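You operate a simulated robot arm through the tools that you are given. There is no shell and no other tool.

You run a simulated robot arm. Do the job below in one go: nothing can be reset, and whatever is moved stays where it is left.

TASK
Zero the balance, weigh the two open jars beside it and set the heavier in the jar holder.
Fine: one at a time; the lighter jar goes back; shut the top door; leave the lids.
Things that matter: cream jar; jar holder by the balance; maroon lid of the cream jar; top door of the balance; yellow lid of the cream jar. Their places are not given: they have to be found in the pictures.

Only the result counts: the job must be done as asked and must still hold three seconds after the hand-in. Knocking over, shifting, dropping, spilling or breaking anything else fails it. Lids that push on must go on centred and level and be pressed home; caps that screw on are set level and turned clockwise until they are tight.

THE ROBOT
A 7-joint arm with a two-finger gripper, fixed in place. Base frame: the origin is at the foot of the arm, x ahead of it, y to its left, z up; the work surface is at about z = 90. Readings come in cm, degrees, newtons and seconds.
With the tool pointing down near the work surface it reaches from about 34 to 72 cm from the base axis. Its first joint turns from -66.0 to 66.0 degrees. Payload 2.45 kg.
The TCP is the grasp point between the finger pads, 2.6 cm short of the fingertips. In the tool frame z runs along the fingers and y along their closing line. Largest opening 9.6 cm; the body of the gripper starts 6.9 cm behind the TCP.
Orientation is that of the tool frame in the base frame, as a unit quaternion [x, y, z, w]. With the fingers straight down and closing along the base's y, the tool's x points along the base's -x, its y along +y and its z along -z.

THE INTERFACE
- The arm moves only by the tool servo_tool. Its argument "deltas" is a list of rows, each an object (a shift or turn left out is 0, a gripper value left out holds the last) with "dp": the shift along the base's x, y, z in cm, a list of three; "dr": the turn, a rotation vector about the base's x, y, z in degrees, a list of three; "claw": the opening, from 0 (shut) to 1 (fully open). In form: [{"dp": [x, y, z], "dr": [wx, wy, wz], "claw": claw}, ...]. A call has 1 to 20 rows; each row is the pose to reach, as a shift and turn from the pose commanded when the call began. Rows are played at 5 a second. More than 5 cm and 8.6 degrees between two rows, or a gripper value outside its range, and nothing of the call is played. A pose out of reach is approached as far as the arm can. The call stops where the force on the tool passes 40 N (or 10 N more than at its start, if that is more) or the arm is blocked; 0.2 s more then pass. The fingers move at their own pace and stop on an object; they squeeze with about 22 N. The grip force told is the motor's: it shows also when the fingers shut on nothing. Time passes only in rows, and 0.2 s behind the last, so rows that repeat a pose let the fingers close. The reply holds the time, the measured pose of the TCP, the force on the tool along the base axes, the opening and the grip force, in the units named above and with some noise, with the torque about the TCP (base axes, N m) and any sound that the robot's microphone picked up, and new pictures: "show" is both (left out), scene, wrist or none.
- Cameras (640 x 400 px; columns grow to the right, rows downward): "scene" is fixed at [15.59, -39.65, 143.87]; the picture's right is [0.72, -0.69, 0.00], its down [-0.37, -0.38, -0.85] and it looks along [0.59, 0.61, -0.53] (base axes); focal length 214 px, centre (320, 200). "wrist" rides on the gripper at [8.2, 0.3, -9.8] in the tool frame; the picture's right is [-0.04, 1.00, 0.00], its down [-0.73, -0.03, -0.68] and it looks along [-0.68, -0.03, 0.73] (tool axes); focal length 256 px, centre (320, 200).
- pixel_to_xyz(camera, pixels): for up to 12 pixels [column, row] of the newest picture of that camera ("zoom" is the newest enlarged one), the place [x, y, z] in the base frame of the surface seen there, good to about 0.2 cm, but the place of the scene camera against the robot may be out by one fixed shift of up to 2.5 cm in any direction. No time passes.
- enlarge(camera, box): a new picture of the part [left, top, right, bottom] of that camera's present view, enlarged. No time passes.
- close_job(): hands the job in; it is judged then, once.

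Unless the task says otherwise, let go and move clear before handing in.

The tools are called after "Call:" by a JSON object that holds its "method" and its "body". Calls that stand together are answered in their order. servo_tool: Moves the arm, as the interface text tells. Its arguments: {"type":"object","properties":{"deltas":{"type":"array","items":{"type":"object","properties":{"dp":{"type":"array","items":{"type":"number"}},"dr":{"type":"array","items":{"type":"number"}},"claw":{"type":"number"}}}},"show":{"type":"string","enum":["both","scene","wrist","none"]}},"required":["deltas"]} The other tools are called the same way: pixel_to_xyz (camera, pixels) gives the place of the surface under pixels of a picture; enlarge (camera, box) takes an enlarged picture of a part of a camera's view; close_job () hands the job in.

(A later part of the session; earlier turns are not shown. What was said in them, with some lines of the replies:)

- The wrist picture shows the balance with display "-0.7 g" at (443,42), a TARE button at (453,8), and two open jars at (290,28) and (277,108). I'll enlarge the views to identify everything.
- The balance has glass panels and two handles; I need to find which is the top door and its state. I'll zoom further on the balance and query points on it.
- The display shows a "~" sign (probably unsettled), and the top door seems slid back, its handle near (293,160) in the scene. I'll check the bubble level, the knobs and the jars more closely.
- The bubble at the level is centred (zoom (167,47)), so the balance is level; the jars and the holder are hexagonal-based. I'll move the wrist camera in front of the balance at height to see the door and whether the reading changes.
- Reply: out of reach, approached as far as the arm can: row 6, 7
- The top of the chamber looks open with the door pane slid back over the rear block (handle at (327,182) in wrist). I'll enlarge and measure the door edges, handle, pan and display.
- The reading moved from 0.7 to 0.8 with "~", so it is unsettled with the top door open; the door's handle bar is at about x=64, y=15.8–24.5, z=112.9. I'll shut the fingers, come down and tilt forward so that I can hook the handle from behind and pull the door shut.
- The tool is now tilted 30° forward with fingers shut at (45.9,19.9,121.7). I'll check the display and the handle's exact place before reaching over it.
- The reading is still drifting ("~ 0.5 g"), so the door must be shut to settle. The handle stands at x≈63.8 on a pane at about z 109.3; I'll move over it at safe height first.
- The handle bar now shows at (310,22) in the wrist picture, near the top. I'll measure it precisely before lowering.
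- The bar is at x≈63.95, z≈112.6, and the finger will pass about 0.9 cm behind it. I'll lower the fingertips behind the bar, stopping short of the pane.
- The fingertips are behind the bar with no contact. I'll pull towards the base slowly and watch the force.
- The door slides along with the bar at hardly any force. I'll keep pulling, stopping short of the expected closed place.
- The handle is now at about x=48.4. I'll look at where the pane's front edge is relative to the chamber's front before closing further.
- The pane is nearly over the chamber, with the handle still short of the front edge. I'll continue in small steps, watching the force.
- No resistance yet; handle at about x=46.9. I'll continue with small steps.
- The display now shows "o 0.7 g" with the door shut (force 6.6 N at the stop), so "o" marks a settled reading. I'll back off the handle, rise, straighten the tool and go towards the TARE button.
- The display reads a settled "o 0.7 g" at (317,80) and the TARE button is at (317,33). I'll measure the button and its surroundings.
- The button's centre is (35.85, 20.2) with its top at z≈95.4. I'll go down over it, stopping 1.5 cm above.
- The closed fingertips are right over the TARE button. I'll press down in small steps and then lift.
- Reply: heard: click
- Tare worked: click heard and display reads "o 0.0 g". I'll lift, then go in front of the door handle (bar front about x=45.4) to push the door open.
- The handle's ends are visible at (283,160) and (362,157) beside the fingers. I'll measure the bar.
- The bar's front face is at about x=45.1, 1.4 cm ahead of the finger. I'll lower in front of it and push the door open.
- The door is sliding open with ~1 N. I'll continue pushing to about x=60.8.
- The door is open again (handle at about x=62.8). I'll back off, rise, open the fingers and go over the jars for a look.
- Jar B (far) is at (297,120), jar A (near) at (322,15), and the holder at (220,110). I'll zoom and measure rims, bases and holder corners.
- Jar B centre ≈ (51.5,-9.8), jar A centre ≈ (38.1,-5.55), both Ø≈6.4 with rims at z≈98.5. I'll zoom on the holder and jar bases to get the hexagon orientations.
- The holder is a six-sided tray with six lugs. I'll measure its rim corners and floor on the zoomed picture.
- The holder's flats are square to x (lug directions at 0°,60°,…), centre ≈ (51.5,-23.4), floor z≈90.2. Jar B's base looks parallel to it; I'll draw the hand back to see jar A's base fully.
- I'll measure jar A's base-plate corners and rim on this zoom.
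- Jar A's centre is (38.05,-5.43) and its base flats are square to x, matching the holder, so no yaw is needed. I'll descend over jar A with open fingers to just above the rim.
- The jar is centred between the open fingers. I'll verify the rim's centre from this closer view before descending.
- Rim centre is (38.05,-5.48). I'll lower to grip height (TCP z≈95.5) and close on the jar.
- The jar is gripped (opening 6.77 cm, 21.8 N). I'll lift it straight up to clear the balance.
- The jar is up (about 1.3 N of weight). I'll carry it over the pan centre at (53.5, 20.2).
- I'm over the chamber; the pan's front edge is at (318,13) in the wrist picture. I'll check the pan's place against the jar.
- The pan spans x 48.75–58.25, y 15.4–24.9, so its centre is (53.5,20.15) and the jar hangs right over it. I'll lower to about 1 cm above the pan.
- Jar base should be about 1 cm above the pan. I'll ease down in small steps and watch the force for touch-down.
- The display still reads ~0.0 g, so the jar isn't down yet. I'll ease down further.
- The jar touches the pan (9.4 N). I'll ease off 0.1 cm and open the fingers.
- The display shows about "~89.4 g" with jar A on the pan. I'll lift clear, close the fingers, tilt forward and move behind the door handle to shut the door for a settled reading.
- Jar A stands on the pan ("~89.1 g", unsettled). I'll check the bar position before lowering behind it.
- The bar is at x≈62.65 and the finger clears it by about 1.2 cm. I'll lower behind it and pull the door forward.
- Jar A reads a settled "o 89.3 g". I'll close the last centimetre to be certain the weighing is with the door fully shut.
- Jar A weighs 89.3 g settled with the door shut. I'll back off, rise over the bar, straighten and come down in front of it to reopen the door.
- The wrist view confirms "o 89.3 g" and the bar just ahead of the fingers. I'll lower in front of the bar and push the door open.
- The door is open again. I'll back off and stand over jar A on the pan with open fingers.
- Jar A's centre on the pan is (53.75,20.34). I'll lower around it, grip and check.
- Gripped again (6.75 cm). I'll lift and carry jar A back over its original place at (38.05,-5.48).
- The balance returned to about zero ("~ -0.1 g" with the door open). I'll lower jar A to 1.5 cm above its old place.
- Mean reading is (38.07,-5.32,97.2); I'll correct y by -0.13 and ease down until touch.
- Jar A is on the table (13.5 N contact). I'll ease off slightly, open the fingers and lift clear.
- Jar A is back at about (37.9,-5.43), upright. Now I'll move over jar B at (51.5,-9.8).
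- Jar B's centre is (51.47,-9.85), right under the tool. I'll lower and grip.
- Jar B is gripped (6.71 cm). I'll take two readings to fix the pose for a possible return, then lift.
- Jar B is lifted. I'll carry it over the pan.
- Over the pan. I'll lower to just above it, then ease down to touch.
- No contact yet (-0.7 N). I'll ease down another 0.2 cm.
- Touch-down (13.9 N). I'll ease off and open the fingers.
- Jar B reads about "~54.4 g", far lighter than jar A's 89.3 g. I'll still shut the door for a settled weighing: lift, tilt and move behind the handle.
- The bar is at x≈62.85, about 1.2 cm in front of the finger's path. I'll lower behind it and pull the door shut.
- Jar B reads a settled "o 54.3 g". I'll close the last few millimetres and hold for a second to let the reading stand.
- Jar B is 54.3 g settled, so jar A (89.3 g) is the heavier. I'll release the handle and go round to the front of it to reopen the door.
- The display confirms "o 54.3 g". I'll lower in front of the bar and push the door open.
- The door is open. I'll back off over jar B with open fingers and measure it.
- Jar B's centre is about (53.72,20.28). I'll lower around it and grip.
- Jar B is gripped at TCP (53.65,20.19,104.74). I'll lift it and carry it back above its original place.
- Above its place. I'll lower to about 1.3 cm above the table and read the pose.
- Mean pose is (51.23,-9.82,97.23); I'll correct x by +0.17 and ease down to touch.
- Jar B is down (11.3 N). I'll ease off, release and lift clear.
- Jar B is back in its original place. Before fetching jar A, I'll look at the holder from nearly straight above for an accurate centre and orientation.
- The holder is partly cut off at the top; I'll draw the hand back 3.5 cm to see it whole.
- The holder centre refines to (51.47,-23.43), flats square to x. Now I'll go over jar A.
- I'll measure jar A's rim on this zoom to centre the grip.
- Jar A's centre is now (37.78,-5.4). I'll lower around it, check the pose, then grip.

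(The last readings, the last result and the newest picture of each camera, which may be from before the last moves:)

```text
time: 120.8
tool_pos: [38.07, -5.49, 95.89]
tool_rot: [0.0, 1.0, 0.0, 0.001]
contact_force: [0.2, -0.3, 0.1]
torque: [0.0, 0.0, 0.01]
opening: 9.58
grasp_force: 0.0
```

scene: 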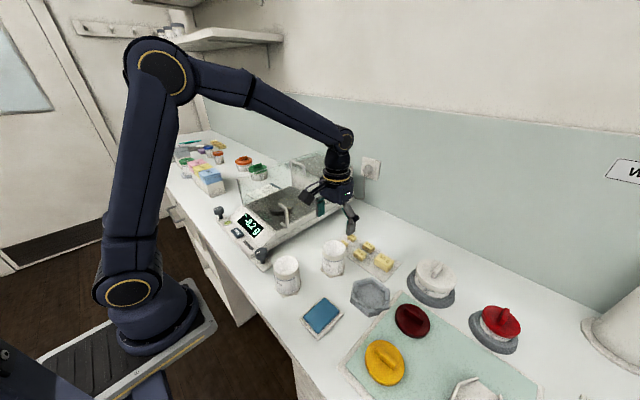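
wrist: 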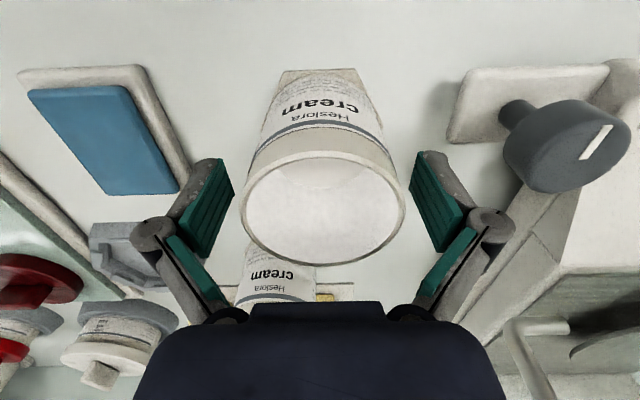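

The tool is 0.2 cm ahead of the jar centre in x; I'll correct that and close the fingers.

Call:
{"method": "servo_tool", "body": {"deltas": [{"dp": [-0.2, 0.05, -0.1]}, {"dp": [-0.2, 0.05, -0.2]}, {"dp": [-0.2, 0.05, -0.2], "claw": 0}, {"dp": [-0.2, 0.05, -0.2]}, {"dp": [-0.2, 0.05, -0.2]}, {"dp": [-0.2, 0.05, -0.2]}], "show": "wrist"}}

Call:
{"method": "servo_tool", "body": {"deltas": [{"dp": [0, 0, 0]}], "show": "none"}}

Call:
{"method": "servo_tool", "body": {"deltas": [{"dp": [0, 0, 0]}], "show": "none"}}

Call:
{"method": "pixel_to_xyz", "body": {"camera": "wrist", "pixels": [[238, 215], [405, 215], [320, 271], [320, 161], [284, 75], [352, 73], [318, 74], [245, 235], [398, 235]]}}

Call:
{"method": "enlarge", "body": {"camera": "wrist", "box": [220, 50, 420, 290]}}

```text
time: 122.2
tool_pos: [37.77, -5.65, 95.68]
tool_rot: [-0.001, 1.0, 0.001, 0.0]
contact_force: [-0.8, 1.1, 2.3]
torque: [-0.05, 0.03, -0.05]
opening: 6.76
grasp_force: 21.8
```

wrist: 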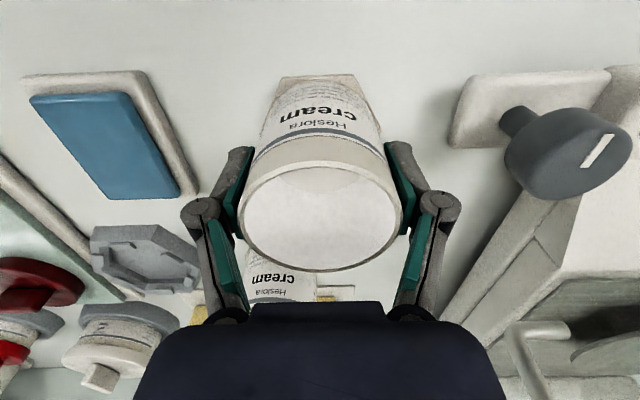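

```text
time: 122.6
tool_pos: [37.75, -5.59, 95.78]
tool_rot: [0.001, 1.0, 0.0, 0.0]
contact_force: [-1.0, 1.9, 2.1]
torque: [-0.04, 0.01, -0.03]
opening: 6.77
grasp_force: 22.0
```

```text
time: 123.0
tool_pos: [37.82, -5.59, 95.7]
tool_rot: [0.0, 1.0, 0.001, 0.0]
contact_force: [-1.0, 1.1, 2.2]
torque: [-0.04, 0.03, 0.01]
opening: 6.75
grasp_force: 22.0
```

```text
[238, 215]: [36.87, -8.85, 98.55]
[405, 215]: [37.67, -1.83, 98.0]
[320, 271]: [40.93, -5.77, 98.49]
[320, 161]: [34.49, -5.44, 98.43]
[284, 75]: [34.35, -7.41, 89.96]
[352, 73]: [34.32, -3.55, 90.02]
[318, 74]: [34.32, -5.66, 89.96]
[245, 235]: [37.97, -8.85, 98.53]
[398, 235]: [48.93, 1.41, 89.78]
```

```text
1.67 times, centred on (320, 170) of wrist
```

zoom: 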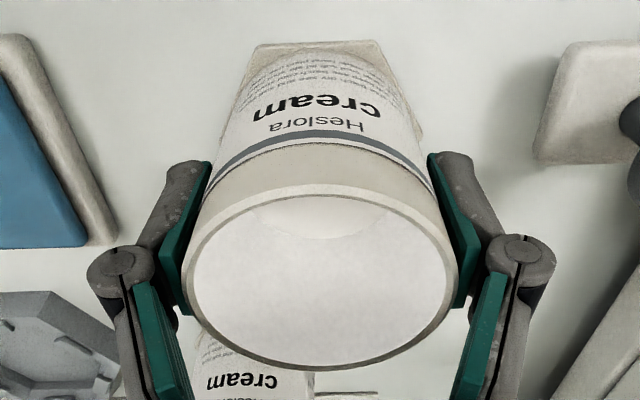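

Jar A is gripped (6.76 cm). I'll lift it and carry it over the holder at (51.47,-23.43).

Call:
{"method": "servo_tool", "body": {"deltas": [{"dp": [0, 0, 0.6]}, {"dp": [0, 0, 2]}, {"dp": [0, 0, 4.5]}, {"dp": [0, 0, 7.5]}, {"dp": [0, 0, 10.5]}, {"dp": [0, 0, 12.5]}, {"dp": [0.6, -0.8, 13]}, {"dp": [2.2, -2.9, 13]}, {"dp": [4, -5.2, 13]}, {"dp": [5.8, -7.6, 13]}, {"dp": [7.6, -9.9, 13]}, {"dp": [9.4, -12.2, 13]}, {"dp": [11.1, -14.5, 13]}, {"dp": [12.6, -16.4, 13]}, {"dp": [13.5, -17.5, 13]}, {"dp": [13.75, -17.85, 13]}, {"dp": [13.75, -17.85, 13]}]}}

```text
time: 126.6
tool_pos: [51.62, -23.45, 108.84]
tool_rot: [0.0, 1.0, 0.001, 0.0]
contact_force: [0.3, 0.1, -1.0]
torque: [-0.03, 0.0, -0.01]
opening: 6.79
grasp_force: 21.8
```

scene: 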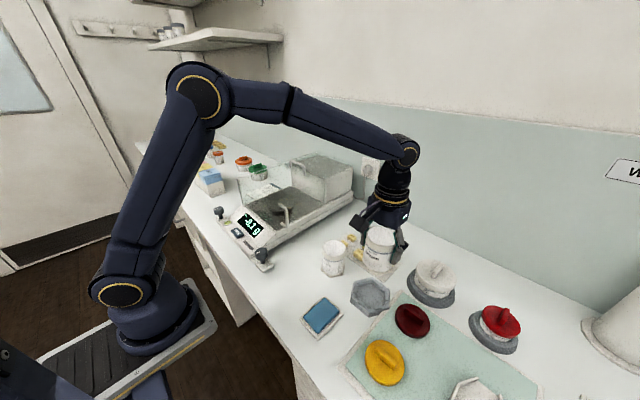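
wrist: 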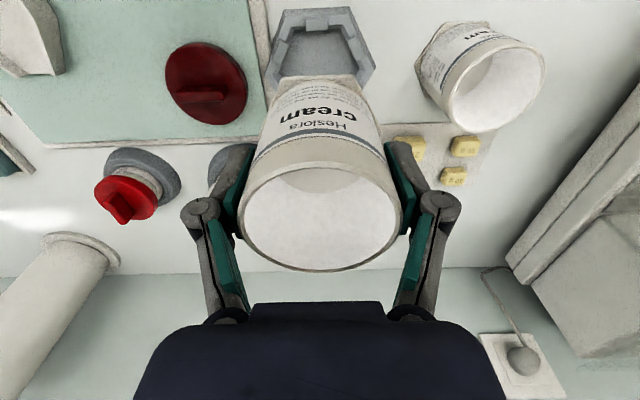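

Over the holder. I'll lower to about 1 cm above the lugs and check alignment.

Call:
{"method": "servo_tool", "body": {"deltas": [{"dp": [0, 0, -1.5]}, {"dp": [0, 0, -4]}, {"dp": [0, 0, -6.5]}, {"dp": [0, 0, -8.5]}, {"dp": [0, 0, -9.8]}, {"dp": [0, 0, -9.8]}]}}

Call:
{"method": "servo_tool", "body": {"deltas": [{"dp": [0, 0, 0]}], "show": "none"}}

Call:
{"method": "servo_tool", "body": {"deltas": [{"dp": [0, 0, 0]}], "show": "none"}}

Call:
{"method": "enlarge", "body": {"camera": "wrist", "box": [230, 0, 410, 160]}}

Call:
{"method": "enlarge", "body": {"camera": "scene", "box": [330, 210, 440, 320]}}

```text
time: 128.0
tool_pos: [51.48, -23.3, 98.95]
tool_rot: [-0.001, 1.0, 0.0, -0.001]
contact_force: [0.4, -0.1, 0.0]
torque: [0.01, 0.03, -0.03]
opening: 6.77
grasp_force: 22.3
```

scene: 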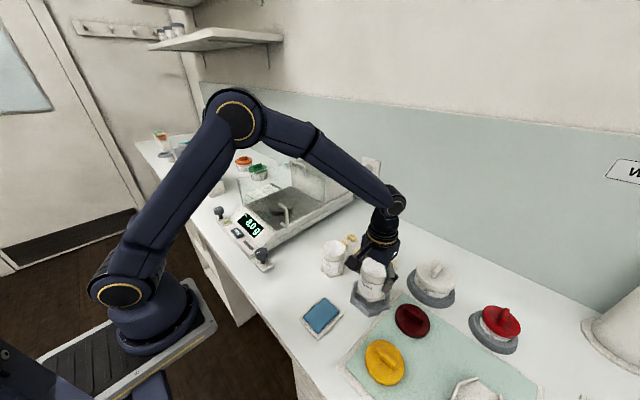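
wrist: 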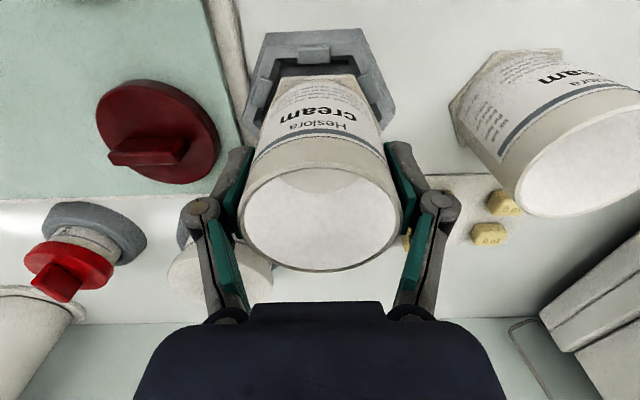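

```text
time: 128.4
tool_pos: [51.46, -23.36, 98.86]
tool_rot: [0.0, 1.0, 0.0, 0.0]
contact_force: [0.8, 0.0, -0.9]
torque: [0.02, -0.01, 0.02]
opening: 6.76
grasp_force: 21.8
```

```text
time: 128.8
tool_pos: [51.38, -23.28, 98.94]
tool_rot: [0.0, 1.0, 0.001, 0.001]
contact_force: [-0.3, -0.2, -0.1]
torque: [0.06, -0.02, 0.02]
opening: 6.77
grasp_force: 21.6
```

```text
2.50 times, centred on (320, 80) of wrist
```

zoom: 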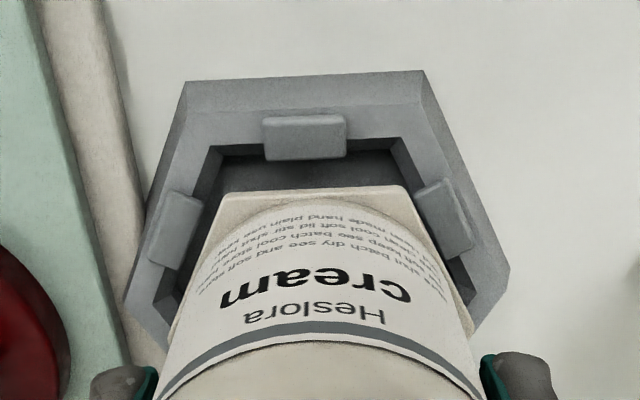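

```text
3.64 times, centred on (385, 265) of scene
```

zoom: 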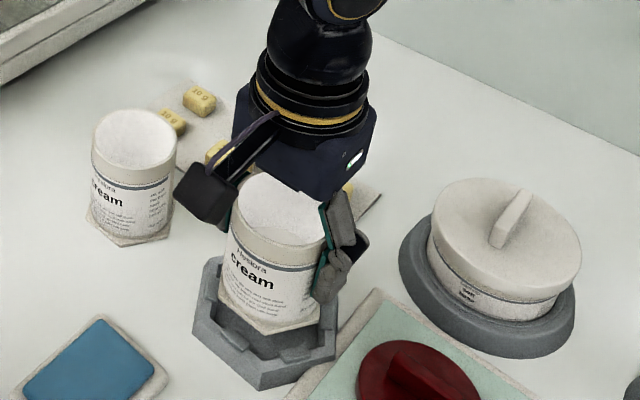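

Mean pose is (51.44,-23.31,98.92), about 0.1 cm off the holder centre. I'll check the base edge and lugs in the wrist picture.

Call:
{"method": "pixel_to_xyz", "body": {"camera": "wrist", "pixels": [[281, 79], [354, 76], [318, 77], [314, 53], [262, 90], [368, 88], [296, 52], [330, 50], [390, 105], [385, 140]]}}

```text
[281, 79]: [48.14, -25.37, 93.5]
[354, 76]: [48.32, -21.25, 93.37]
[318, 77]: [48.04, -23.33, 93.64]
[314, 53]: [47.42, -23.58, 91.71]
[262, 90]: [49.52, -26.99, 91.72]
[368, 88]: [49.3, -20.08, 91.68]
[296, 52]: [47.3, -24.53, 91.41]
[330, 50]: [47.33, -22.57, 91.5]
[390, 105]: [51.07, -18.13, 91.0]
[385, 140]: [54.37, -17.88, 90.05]
```

The jar base centre is at y≈-23.31 while the lugs centre at y≈-23.5; I'll shift y by -0.17 and lower in small steps, watching the force.

Call:
{"method": "servo_tool", "body": {"deltas": [{"dp": [0.03, -0.17, 0]}, {"dp": [0.03, -0.17, -0.5]}, {"dp": [0.03, -0.17, -1]}, {"dp": [0.03, -0.17, -1.4]}, {"dp": [0.03, -0.17, -1.7]}, {"dp": [0.03, -0.17, -2]}, {"dp": [0.03, -0.17, -2.2]}], "show": "wrist"}}

Call:
{"method": "enlarge", "body": {"camera": "wrist", "box": [230, 0, 410, 160]}}

```text
time: 130.4
tool_pos: [51.5, -23.53, 96.69]
tool_rot: [0.0, 1.0, -0.001, -0.001]
contact_force: [-0.3, 1.1, -2.1]
torque: [-0.02, -0.02, 0.02]
opening: 6.73
grasp_force: 21.6
```

wrist: 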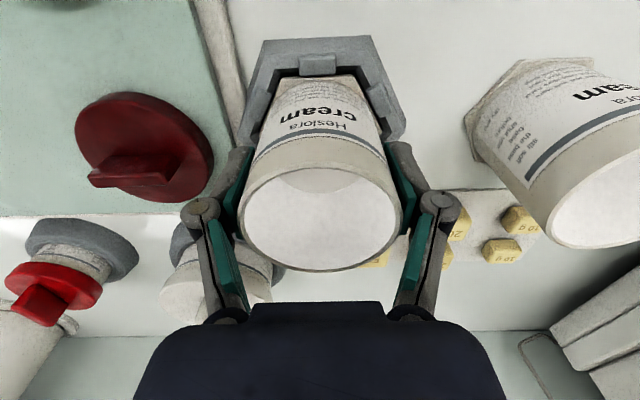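

```text
2.50 times, centred on (320, 80) of wrist
```

zoom: 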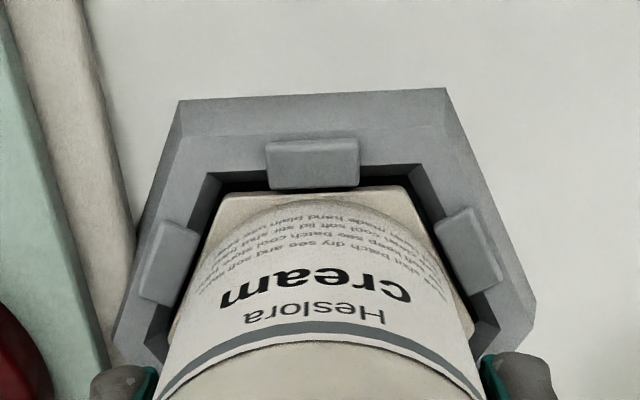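

The base is now between the lugs (no contact force) and looks centred. I'll continue down until the jar rests on the floor.

Call:
{"method": "servo_tool", "body": {"deltas": [{"dp": [0, 0, -0.2]}, {"dp": [0, 0, -0.4]}, {"dp": [0, 0, -0.55]}, {"dp": [0, 0, -0.65]}, {"dp": [0, 0, -0.65]}], "show": "wrist"}}

Call:
{"method": "enlarge", "body": {"camera": "wrist", "box": [230, 0, 410, 160]}}

```text
time: 131.6
tool_pos: [51.6, -23.61, 96.15]
tool_rot: [0.001, 1.0, 0.0, 0.0]
contact_force: [0.3, 0.1, -2.1]
torque: [0.0, -0.01, 0.0]
opening: 6.77
grasp_force: 22.1
```

wrist: 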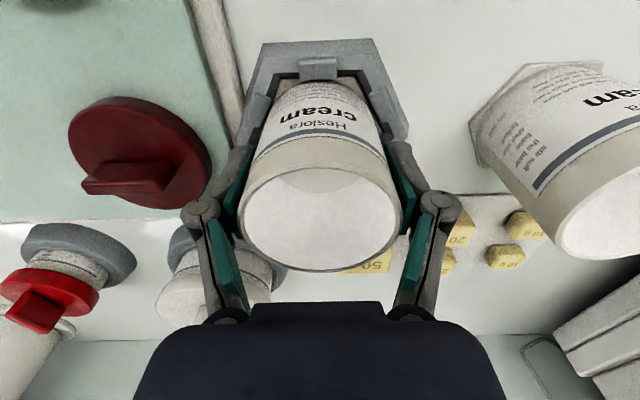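

```text
2.50 times, centred on (320, 80) of wrist
```

zoom: 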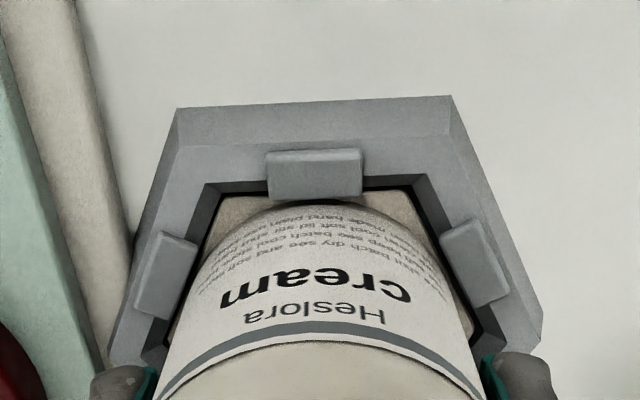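

The base has gone inside the recess without touching; about 0.2 cm remains. I'll ease down further.

Call:
{"method": "servo_tool", "body": {"deltas": [{"dp": [0, 0, -0.1]}, {"dp": [0, 0, -0.2]}, {"dp": [0, 0, -0.2]}], "show": "none"}}

```text
time: 132.4
tool_pos: [51.5, -23.52, 95.99]
tool_rot: [0.001, 1.0, -0.001, 0.001]
contact_force: [-1.6, -1.2, 13.3]
torque: [-0.04, 0.34, 0.02]
opening: 6.75
grasp_force: 21.8
```

The jar rests on the holder's floor (13.3 N at TCP z 95.99). I'll ease off, release partway and rise.

Call:
{"method": "servo_tool", "body": {"deltas": [{"dp": [0, 0, 0.12]}, {"dp": [0, 0, 0.12]}, {"dp": [0, 0, 0.12], "claw": 0.8}, {"dp": [0, 0, 0.12]}, {"dp": [0, 0, 0.12], "claw": 0.88}, {"dp": [0, 0, 0.12]}, {"dp": [0, 0, 0.12]}, {"dp": [0, 0, 2]}, {"dp": [0, 0, 5]}, {"dp": [0, 0, 9]}, {"dp": [0, 0, 13]}, {"dp": [0, 0, 13]}]}}

Call:
{"method": "enlarge", "body": {"camera": "wrist", "box": [230, 0, 410, 160]}}

Call:
{"method": "enlarge", "body": {"camera": "scene", "box": [330, 210, 440, 320]}}

```text
time: 135.0
tool_pos: [51.45, -23.68, 108.88]
tool_rot: [0.0, 1.0, -0.001, 0.0]
contact_force: [0.1, -0.2, -0.6]
torque: [0.0, 0.01, -0.03]
opening: 8.43
grasp_force: 0.0
```

scene: 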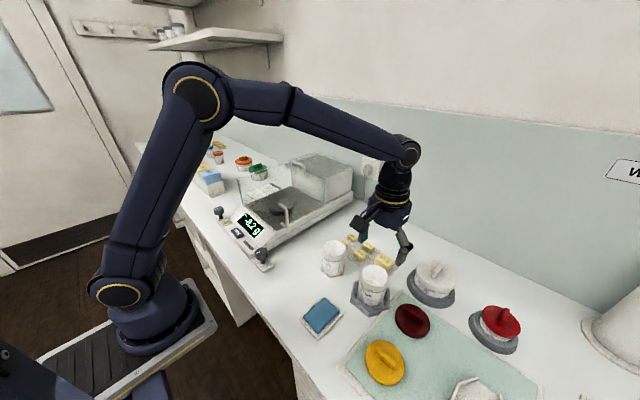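
wrist: 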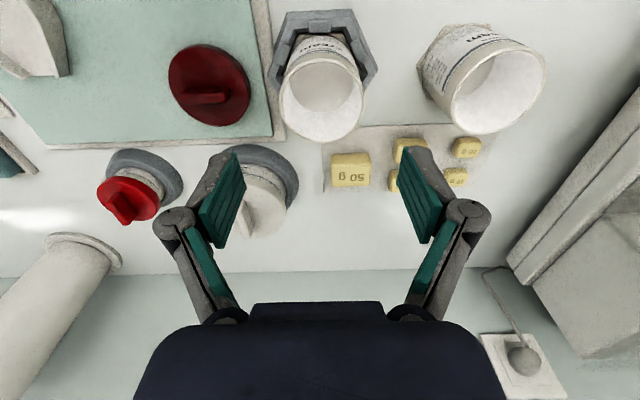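

```text
2.50 times, centred on (320, 80) of wrist
```

zoom: 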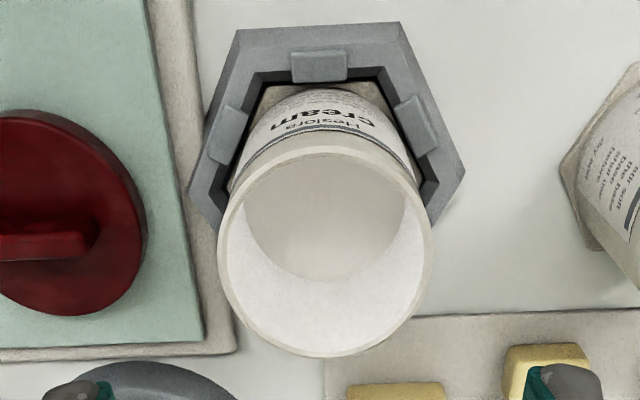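

```text
3.64 times, centred on (385, 265) of scene
```

zoom: 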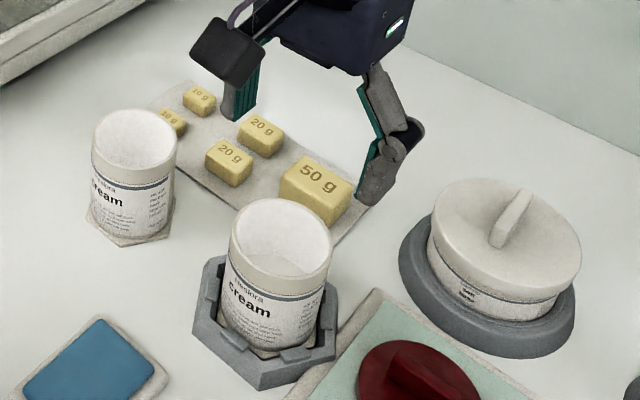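

Jar A sits in the holder between the lugs. I'll check that its rim is level (expected z≈98.65).

Call:
{"method": "pixel_to_xyz", "body": {"camera": "wrist", "pixels": [[280, 95], [363, 93], [320, 141], [320, 60], [302, 132], [345, 130], [320, 50], [440, 80], [540, 80], [497, 130]]}}

```text
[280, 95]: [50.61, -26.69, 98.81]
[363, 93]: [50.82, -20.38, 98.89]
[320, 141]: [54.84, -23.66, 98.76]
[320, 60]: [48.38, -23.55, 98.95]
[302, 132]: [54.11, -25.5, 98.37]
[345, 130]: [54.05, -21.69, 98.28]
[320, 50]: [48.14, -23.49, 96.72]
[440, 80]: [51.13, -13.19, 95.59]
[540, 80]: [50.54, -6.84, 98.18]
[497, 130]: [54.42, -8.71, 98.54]
```

The rim is level at about z 98.85. Now I'll go back to the balance to shut the top door: rise, travel, close the fingers and tilt.

Call:
{"method": "servo_tool", "body": {"deltas": [{"dp": [0, 2, 3]}, {"dp": [0, 5.5, 6]}, {"dp": [0.2, 9.5, 8.5]}, {"dp": [0.4, 13.5, 10]}, {"dp": [0.6, 17.5, 10.5]}, {"dp": [0.8, 21.5, 10.5]}, {"dp": [1, 25.5, 10.5], "claw": 0}, {"dp": [1.2, 29.5, 10.5]}, {"dp": [1.4, 33.5, 10.5]}, {"dp": [1.6, 37.5, 10.5]}, {"dp": [1.8, 41, 10.5]}, {"dp": [2, 43.6, 10.5]}, {"dp": [3, 43.6, 11.5], "dr": [0, -7, 0]}, {"dp": [5, 43.6, 11.5], "dr": [0, -14, 0]}, {"dp": [8, 43.6, 11.5], "dr": [0, -21, 0]}, {"dp": [11, 43.6, 11.5], "dr": [0, -28, 0]}, {"dp": [14, 43.6, 11.5], "dr": [0, -30, 0]}, {"dp": [14, 43.6, 11.5], "dr": [0, -30, 0]}]}}

Call:
{"method": "pixel_to_xyz", "body": {"camera": "wrist", "pixels": [[320, 18], [320, 28], [320, 10], [245, 20], [390, 14]]}}

```text
time: 138.8
tool_pos: [65.3, 19.78, 120.37]
tool_rot: [0.0, 0.966, 0.001, 0.259]
contact_force: [-0.1, 1.2, 0.0]
torque: [0.0, -0.04, -0.02]
opening: 0.01
grasp_force: 21.9
```

scene: 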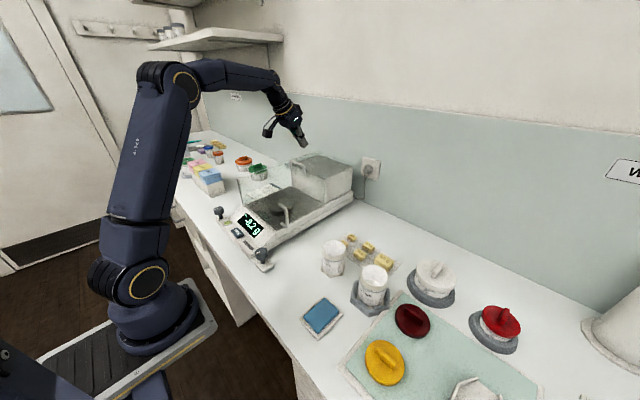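
wrist: 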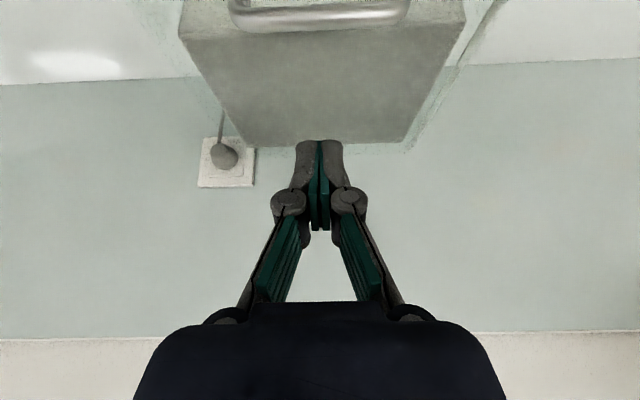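

```text
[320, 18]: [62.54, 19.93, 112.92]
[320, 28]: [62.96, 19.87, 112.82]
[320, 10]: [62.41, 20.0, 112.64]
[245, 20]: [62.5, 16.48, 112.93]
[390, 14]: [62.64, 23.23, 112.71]
```

The bar is at x≈62.65, clear of the finger's path by about 1.2 cm. I'll lower behind it and pull the door shut.

Call:
{"method": "servo_tool", "body": {"deltas": [{"dp": [0, 0.2, -3]}, {"dp": [0, 0.2, -6]}, {"dp": [0, 0.2, -7.3]}, {"dp": [0, 0.2, -7.3]}, {"dp": [-0.8, 0.2, -7.3]}, {"dp": [-1.5, 0.2, -7.3]}, {"dp": [-2.5, 0.2, -7.3]}, {"dp": [-3.7, 0.2, -7.3]}, {"dp": [-5, 0.2, -7.3]}, {"dp": [-6.3, 0.2, -7.3]}, {"dp": [-7.6, 0.2, -7.3]}, {"dp": [-8.9, 0.2, -7.3]}, {"dp": [-10.2, 0.2, -7.3]}, {"dp": [-11.5, 0.2, -7.3]}, {"dp": [-12.8, 0.2, -7.3]}, {"dp": [-14, 0.2, -7.3]}, {"dp": [-15, 0.2, -7.3]}, {"dp": [-16, 0.2, -7.3]}, {"dp": [-16.6, 0.2, -7.3]}, {"dp": [-17.1, 0.2, -7.3]}], "show": "scene"}}

```text
time: 143.0
tool_pos: [48.39, 20.13, 113.37]
tool_rot: [0.0, 0.966, 0.0, 0.258]
contact_force: [0.5, -0.3, 1.2]
torque: [0.01, -0.01, -0.02]
opening: 0.0
grasp_force: 28.2
```

scene: 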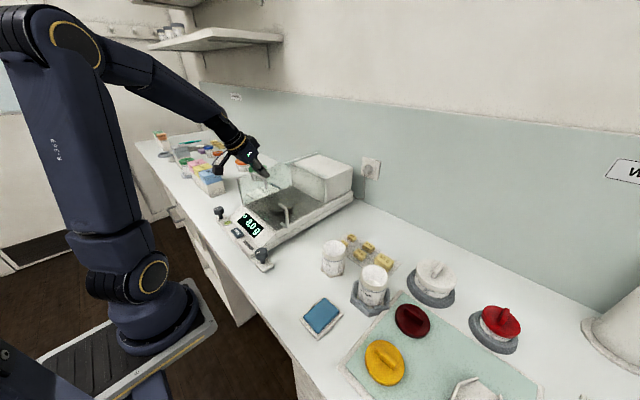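

I'll close the last centimetre gently until the stop is felt.

Call:
{"method": "servo_tool", "body": {"deltas": [{"dp": [-0.3, 0, 0]}, {"dp": [-0.6, 0, 0]}, {"dp": [-0.85, 0, 0]}, {"dp": [-1.05, 0, 0]}, {"dp": [-1.05, 0, 0]}], "show": "scene"}}

Call:
{"method": "enlarge", "body": {"camera": "scene", "box": [225, 150, 345, 250]}}

```text
time: 144.2
tool_pos: [47.42, 20.13, 113.27]
tool_rot: [0.001, 0.966, 0.0, 0.259]
contact_force: [0.1, 0.0, 0.2]
torque: [0.0, 0.01, -0.01]
opening: 0.0
grasp_force: 28.5
```

scene: 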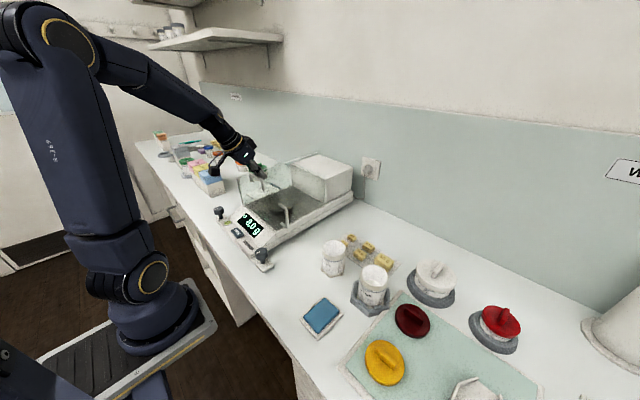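

```text
4.00 times, centred on (285, 200) of scene
```

zoom: 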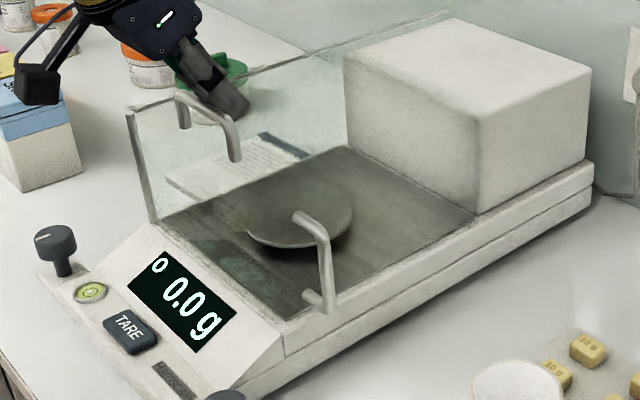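

The display reads "o 0.0 g" and there's no stop force yet; I'll nudge a few millimetres more to be sure the door is fully home.

Call:
{"method": "servo_tool", "body": {"deltas": [{"dp": [-0.15, 0, 0]}, {"dp": [-0.3, 0, 0]}, {"dp": [-0.4, 0, 0]}], "show": "none"}}

```text
time: 145.0
tool_pos: [46.98, 20.17, 113.32]
tool_rot: [0.0, 0.965, 0.0, 0.261]
contact_force: [9.5, 2.4, 3.7]
torque: [-0.1, -0.01, -0.09]
opening: 0.61
grasp_force: 29.1
```

The stop is felt (9.5 N): the door is fully shut. I'll back off from the handle, rise, straighten and retreat.

Call:
{"method": "servo_tool", "body": {"deltas": [{"dp": [0.9, 0, 0]}, {"dp": [0.9, 0, 3]}, {"dp": [0.9, 0, 6.8]}, {"dp": [-1, 0, 9], "dr": [0, 7, 0]}, {"dp": [-3, -2, 10], "dr": [0, 14, 0]}, {"dp": [-5, -5, 11], "dr": [0, 21, 0]}, {"dp": [-7, -8.5, 12], "dr": [0, 28, 0]}, {"dp": [-8, -12, 13], "dr": [0, 30, 0]}, {"dp": [-8.5, -15, 14], "dr": [0, 30, 0]}, {"dp": [-9, -17, 15], "dr": [0, 30, 0]}, {"dp": [-9, -17, 15], "dr": [0, 30, 0]}]}}

Call:
{"method": "enlarge", "body": {"camera": "scene", "box": [225, 150, 345, 250]}}

Call:
{"method": "enlarge", "body": {"camera": "scene", "box": [260, 220, 460, 380]}}

Call:
{"method": "enlarge", "body": {"camera": "wrist", "box": [380, 0, 620, 200]}}

```text
time: 147.4
tool_pos: [38.14, 3.14, 128.05]
tool_rot: [0.0, 1.0, -0.001, 0.0]
contact_force: [0.2, -0.2, -0.2]
torque: [0.0, -0.02, 0.0]
opening: 0.0
grasp_force: 28.2
```

scene: 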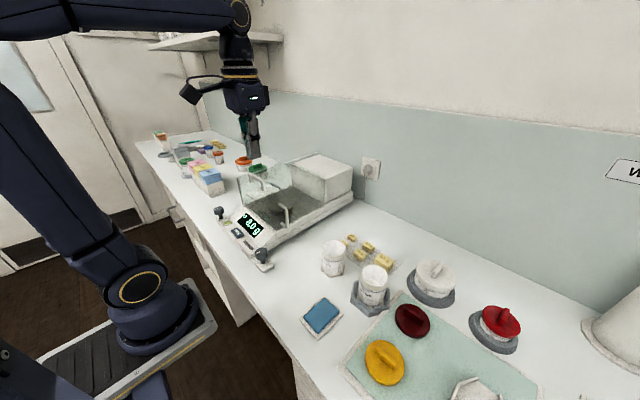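
wrist: 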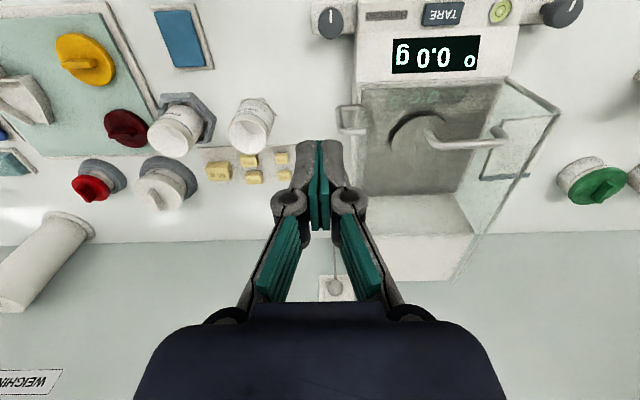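

```text
4.00 times, centred on (285, 200) of scene
```

zoom: 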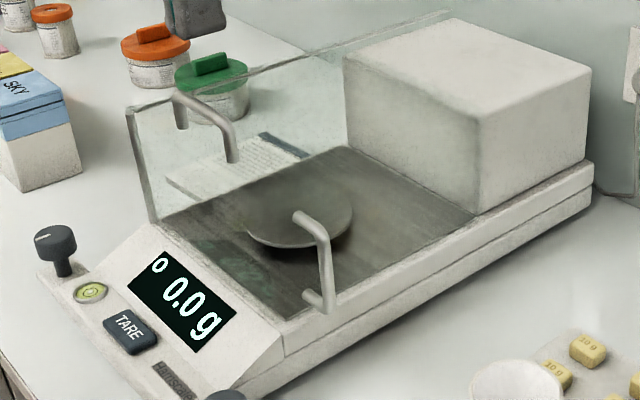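

```text
2.50 times, centred on (360, 300) of scene
```

zoom: 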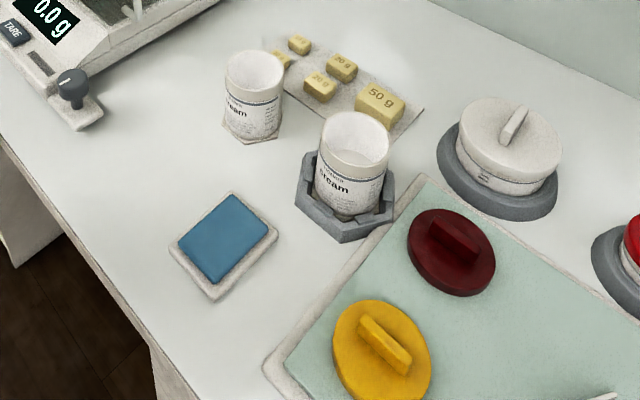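

```text
2.00 times, centred on (500, 100) of wrist
```

zoom: 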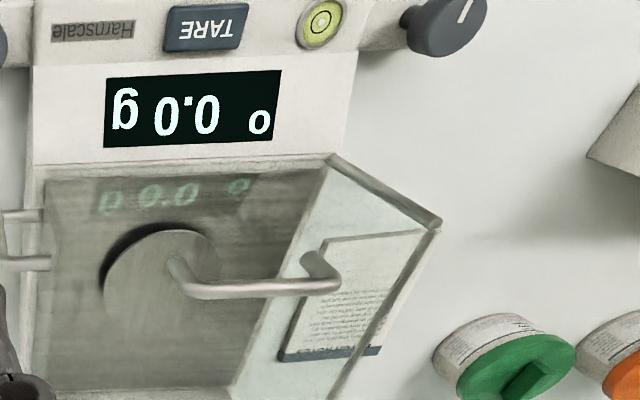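

The display reads a settled "o 0.0 g" with the top door shut. Jar A (89.3 g) stands level in the holder, jar B (54.3 g) is back in its place, the lids are untouched and the hand is clear. I'll hand the job in.

Call:
{"method": "close_job", "body": {}}

```text
The job is handed in.
```

The balance is zeroed, both jars have been weighed, and the heavier one is in the jar holder. I handed the job in, but no verdict came back.

| Jar | Settled reading | Where it is now |
|---|---|---|
| Near jar, by the front of the balance | 89.3 g (heavier) | In the jar holder, seated between the lugs with its rim level |
| Far jar, by the brass weights | 54.3 g (lighter) | Back in its original place |

- **Zeroing:** I shut the top door before pressing TARE, because the reading kept drifting with it open.
- **Weighing:** Each jar was weighed alone, with the top door shut.
- **At hand-in:** The top door was shut against its stop and the empty pan read a settled 0.0 g. I did not touch either lid, and the hand was clear.
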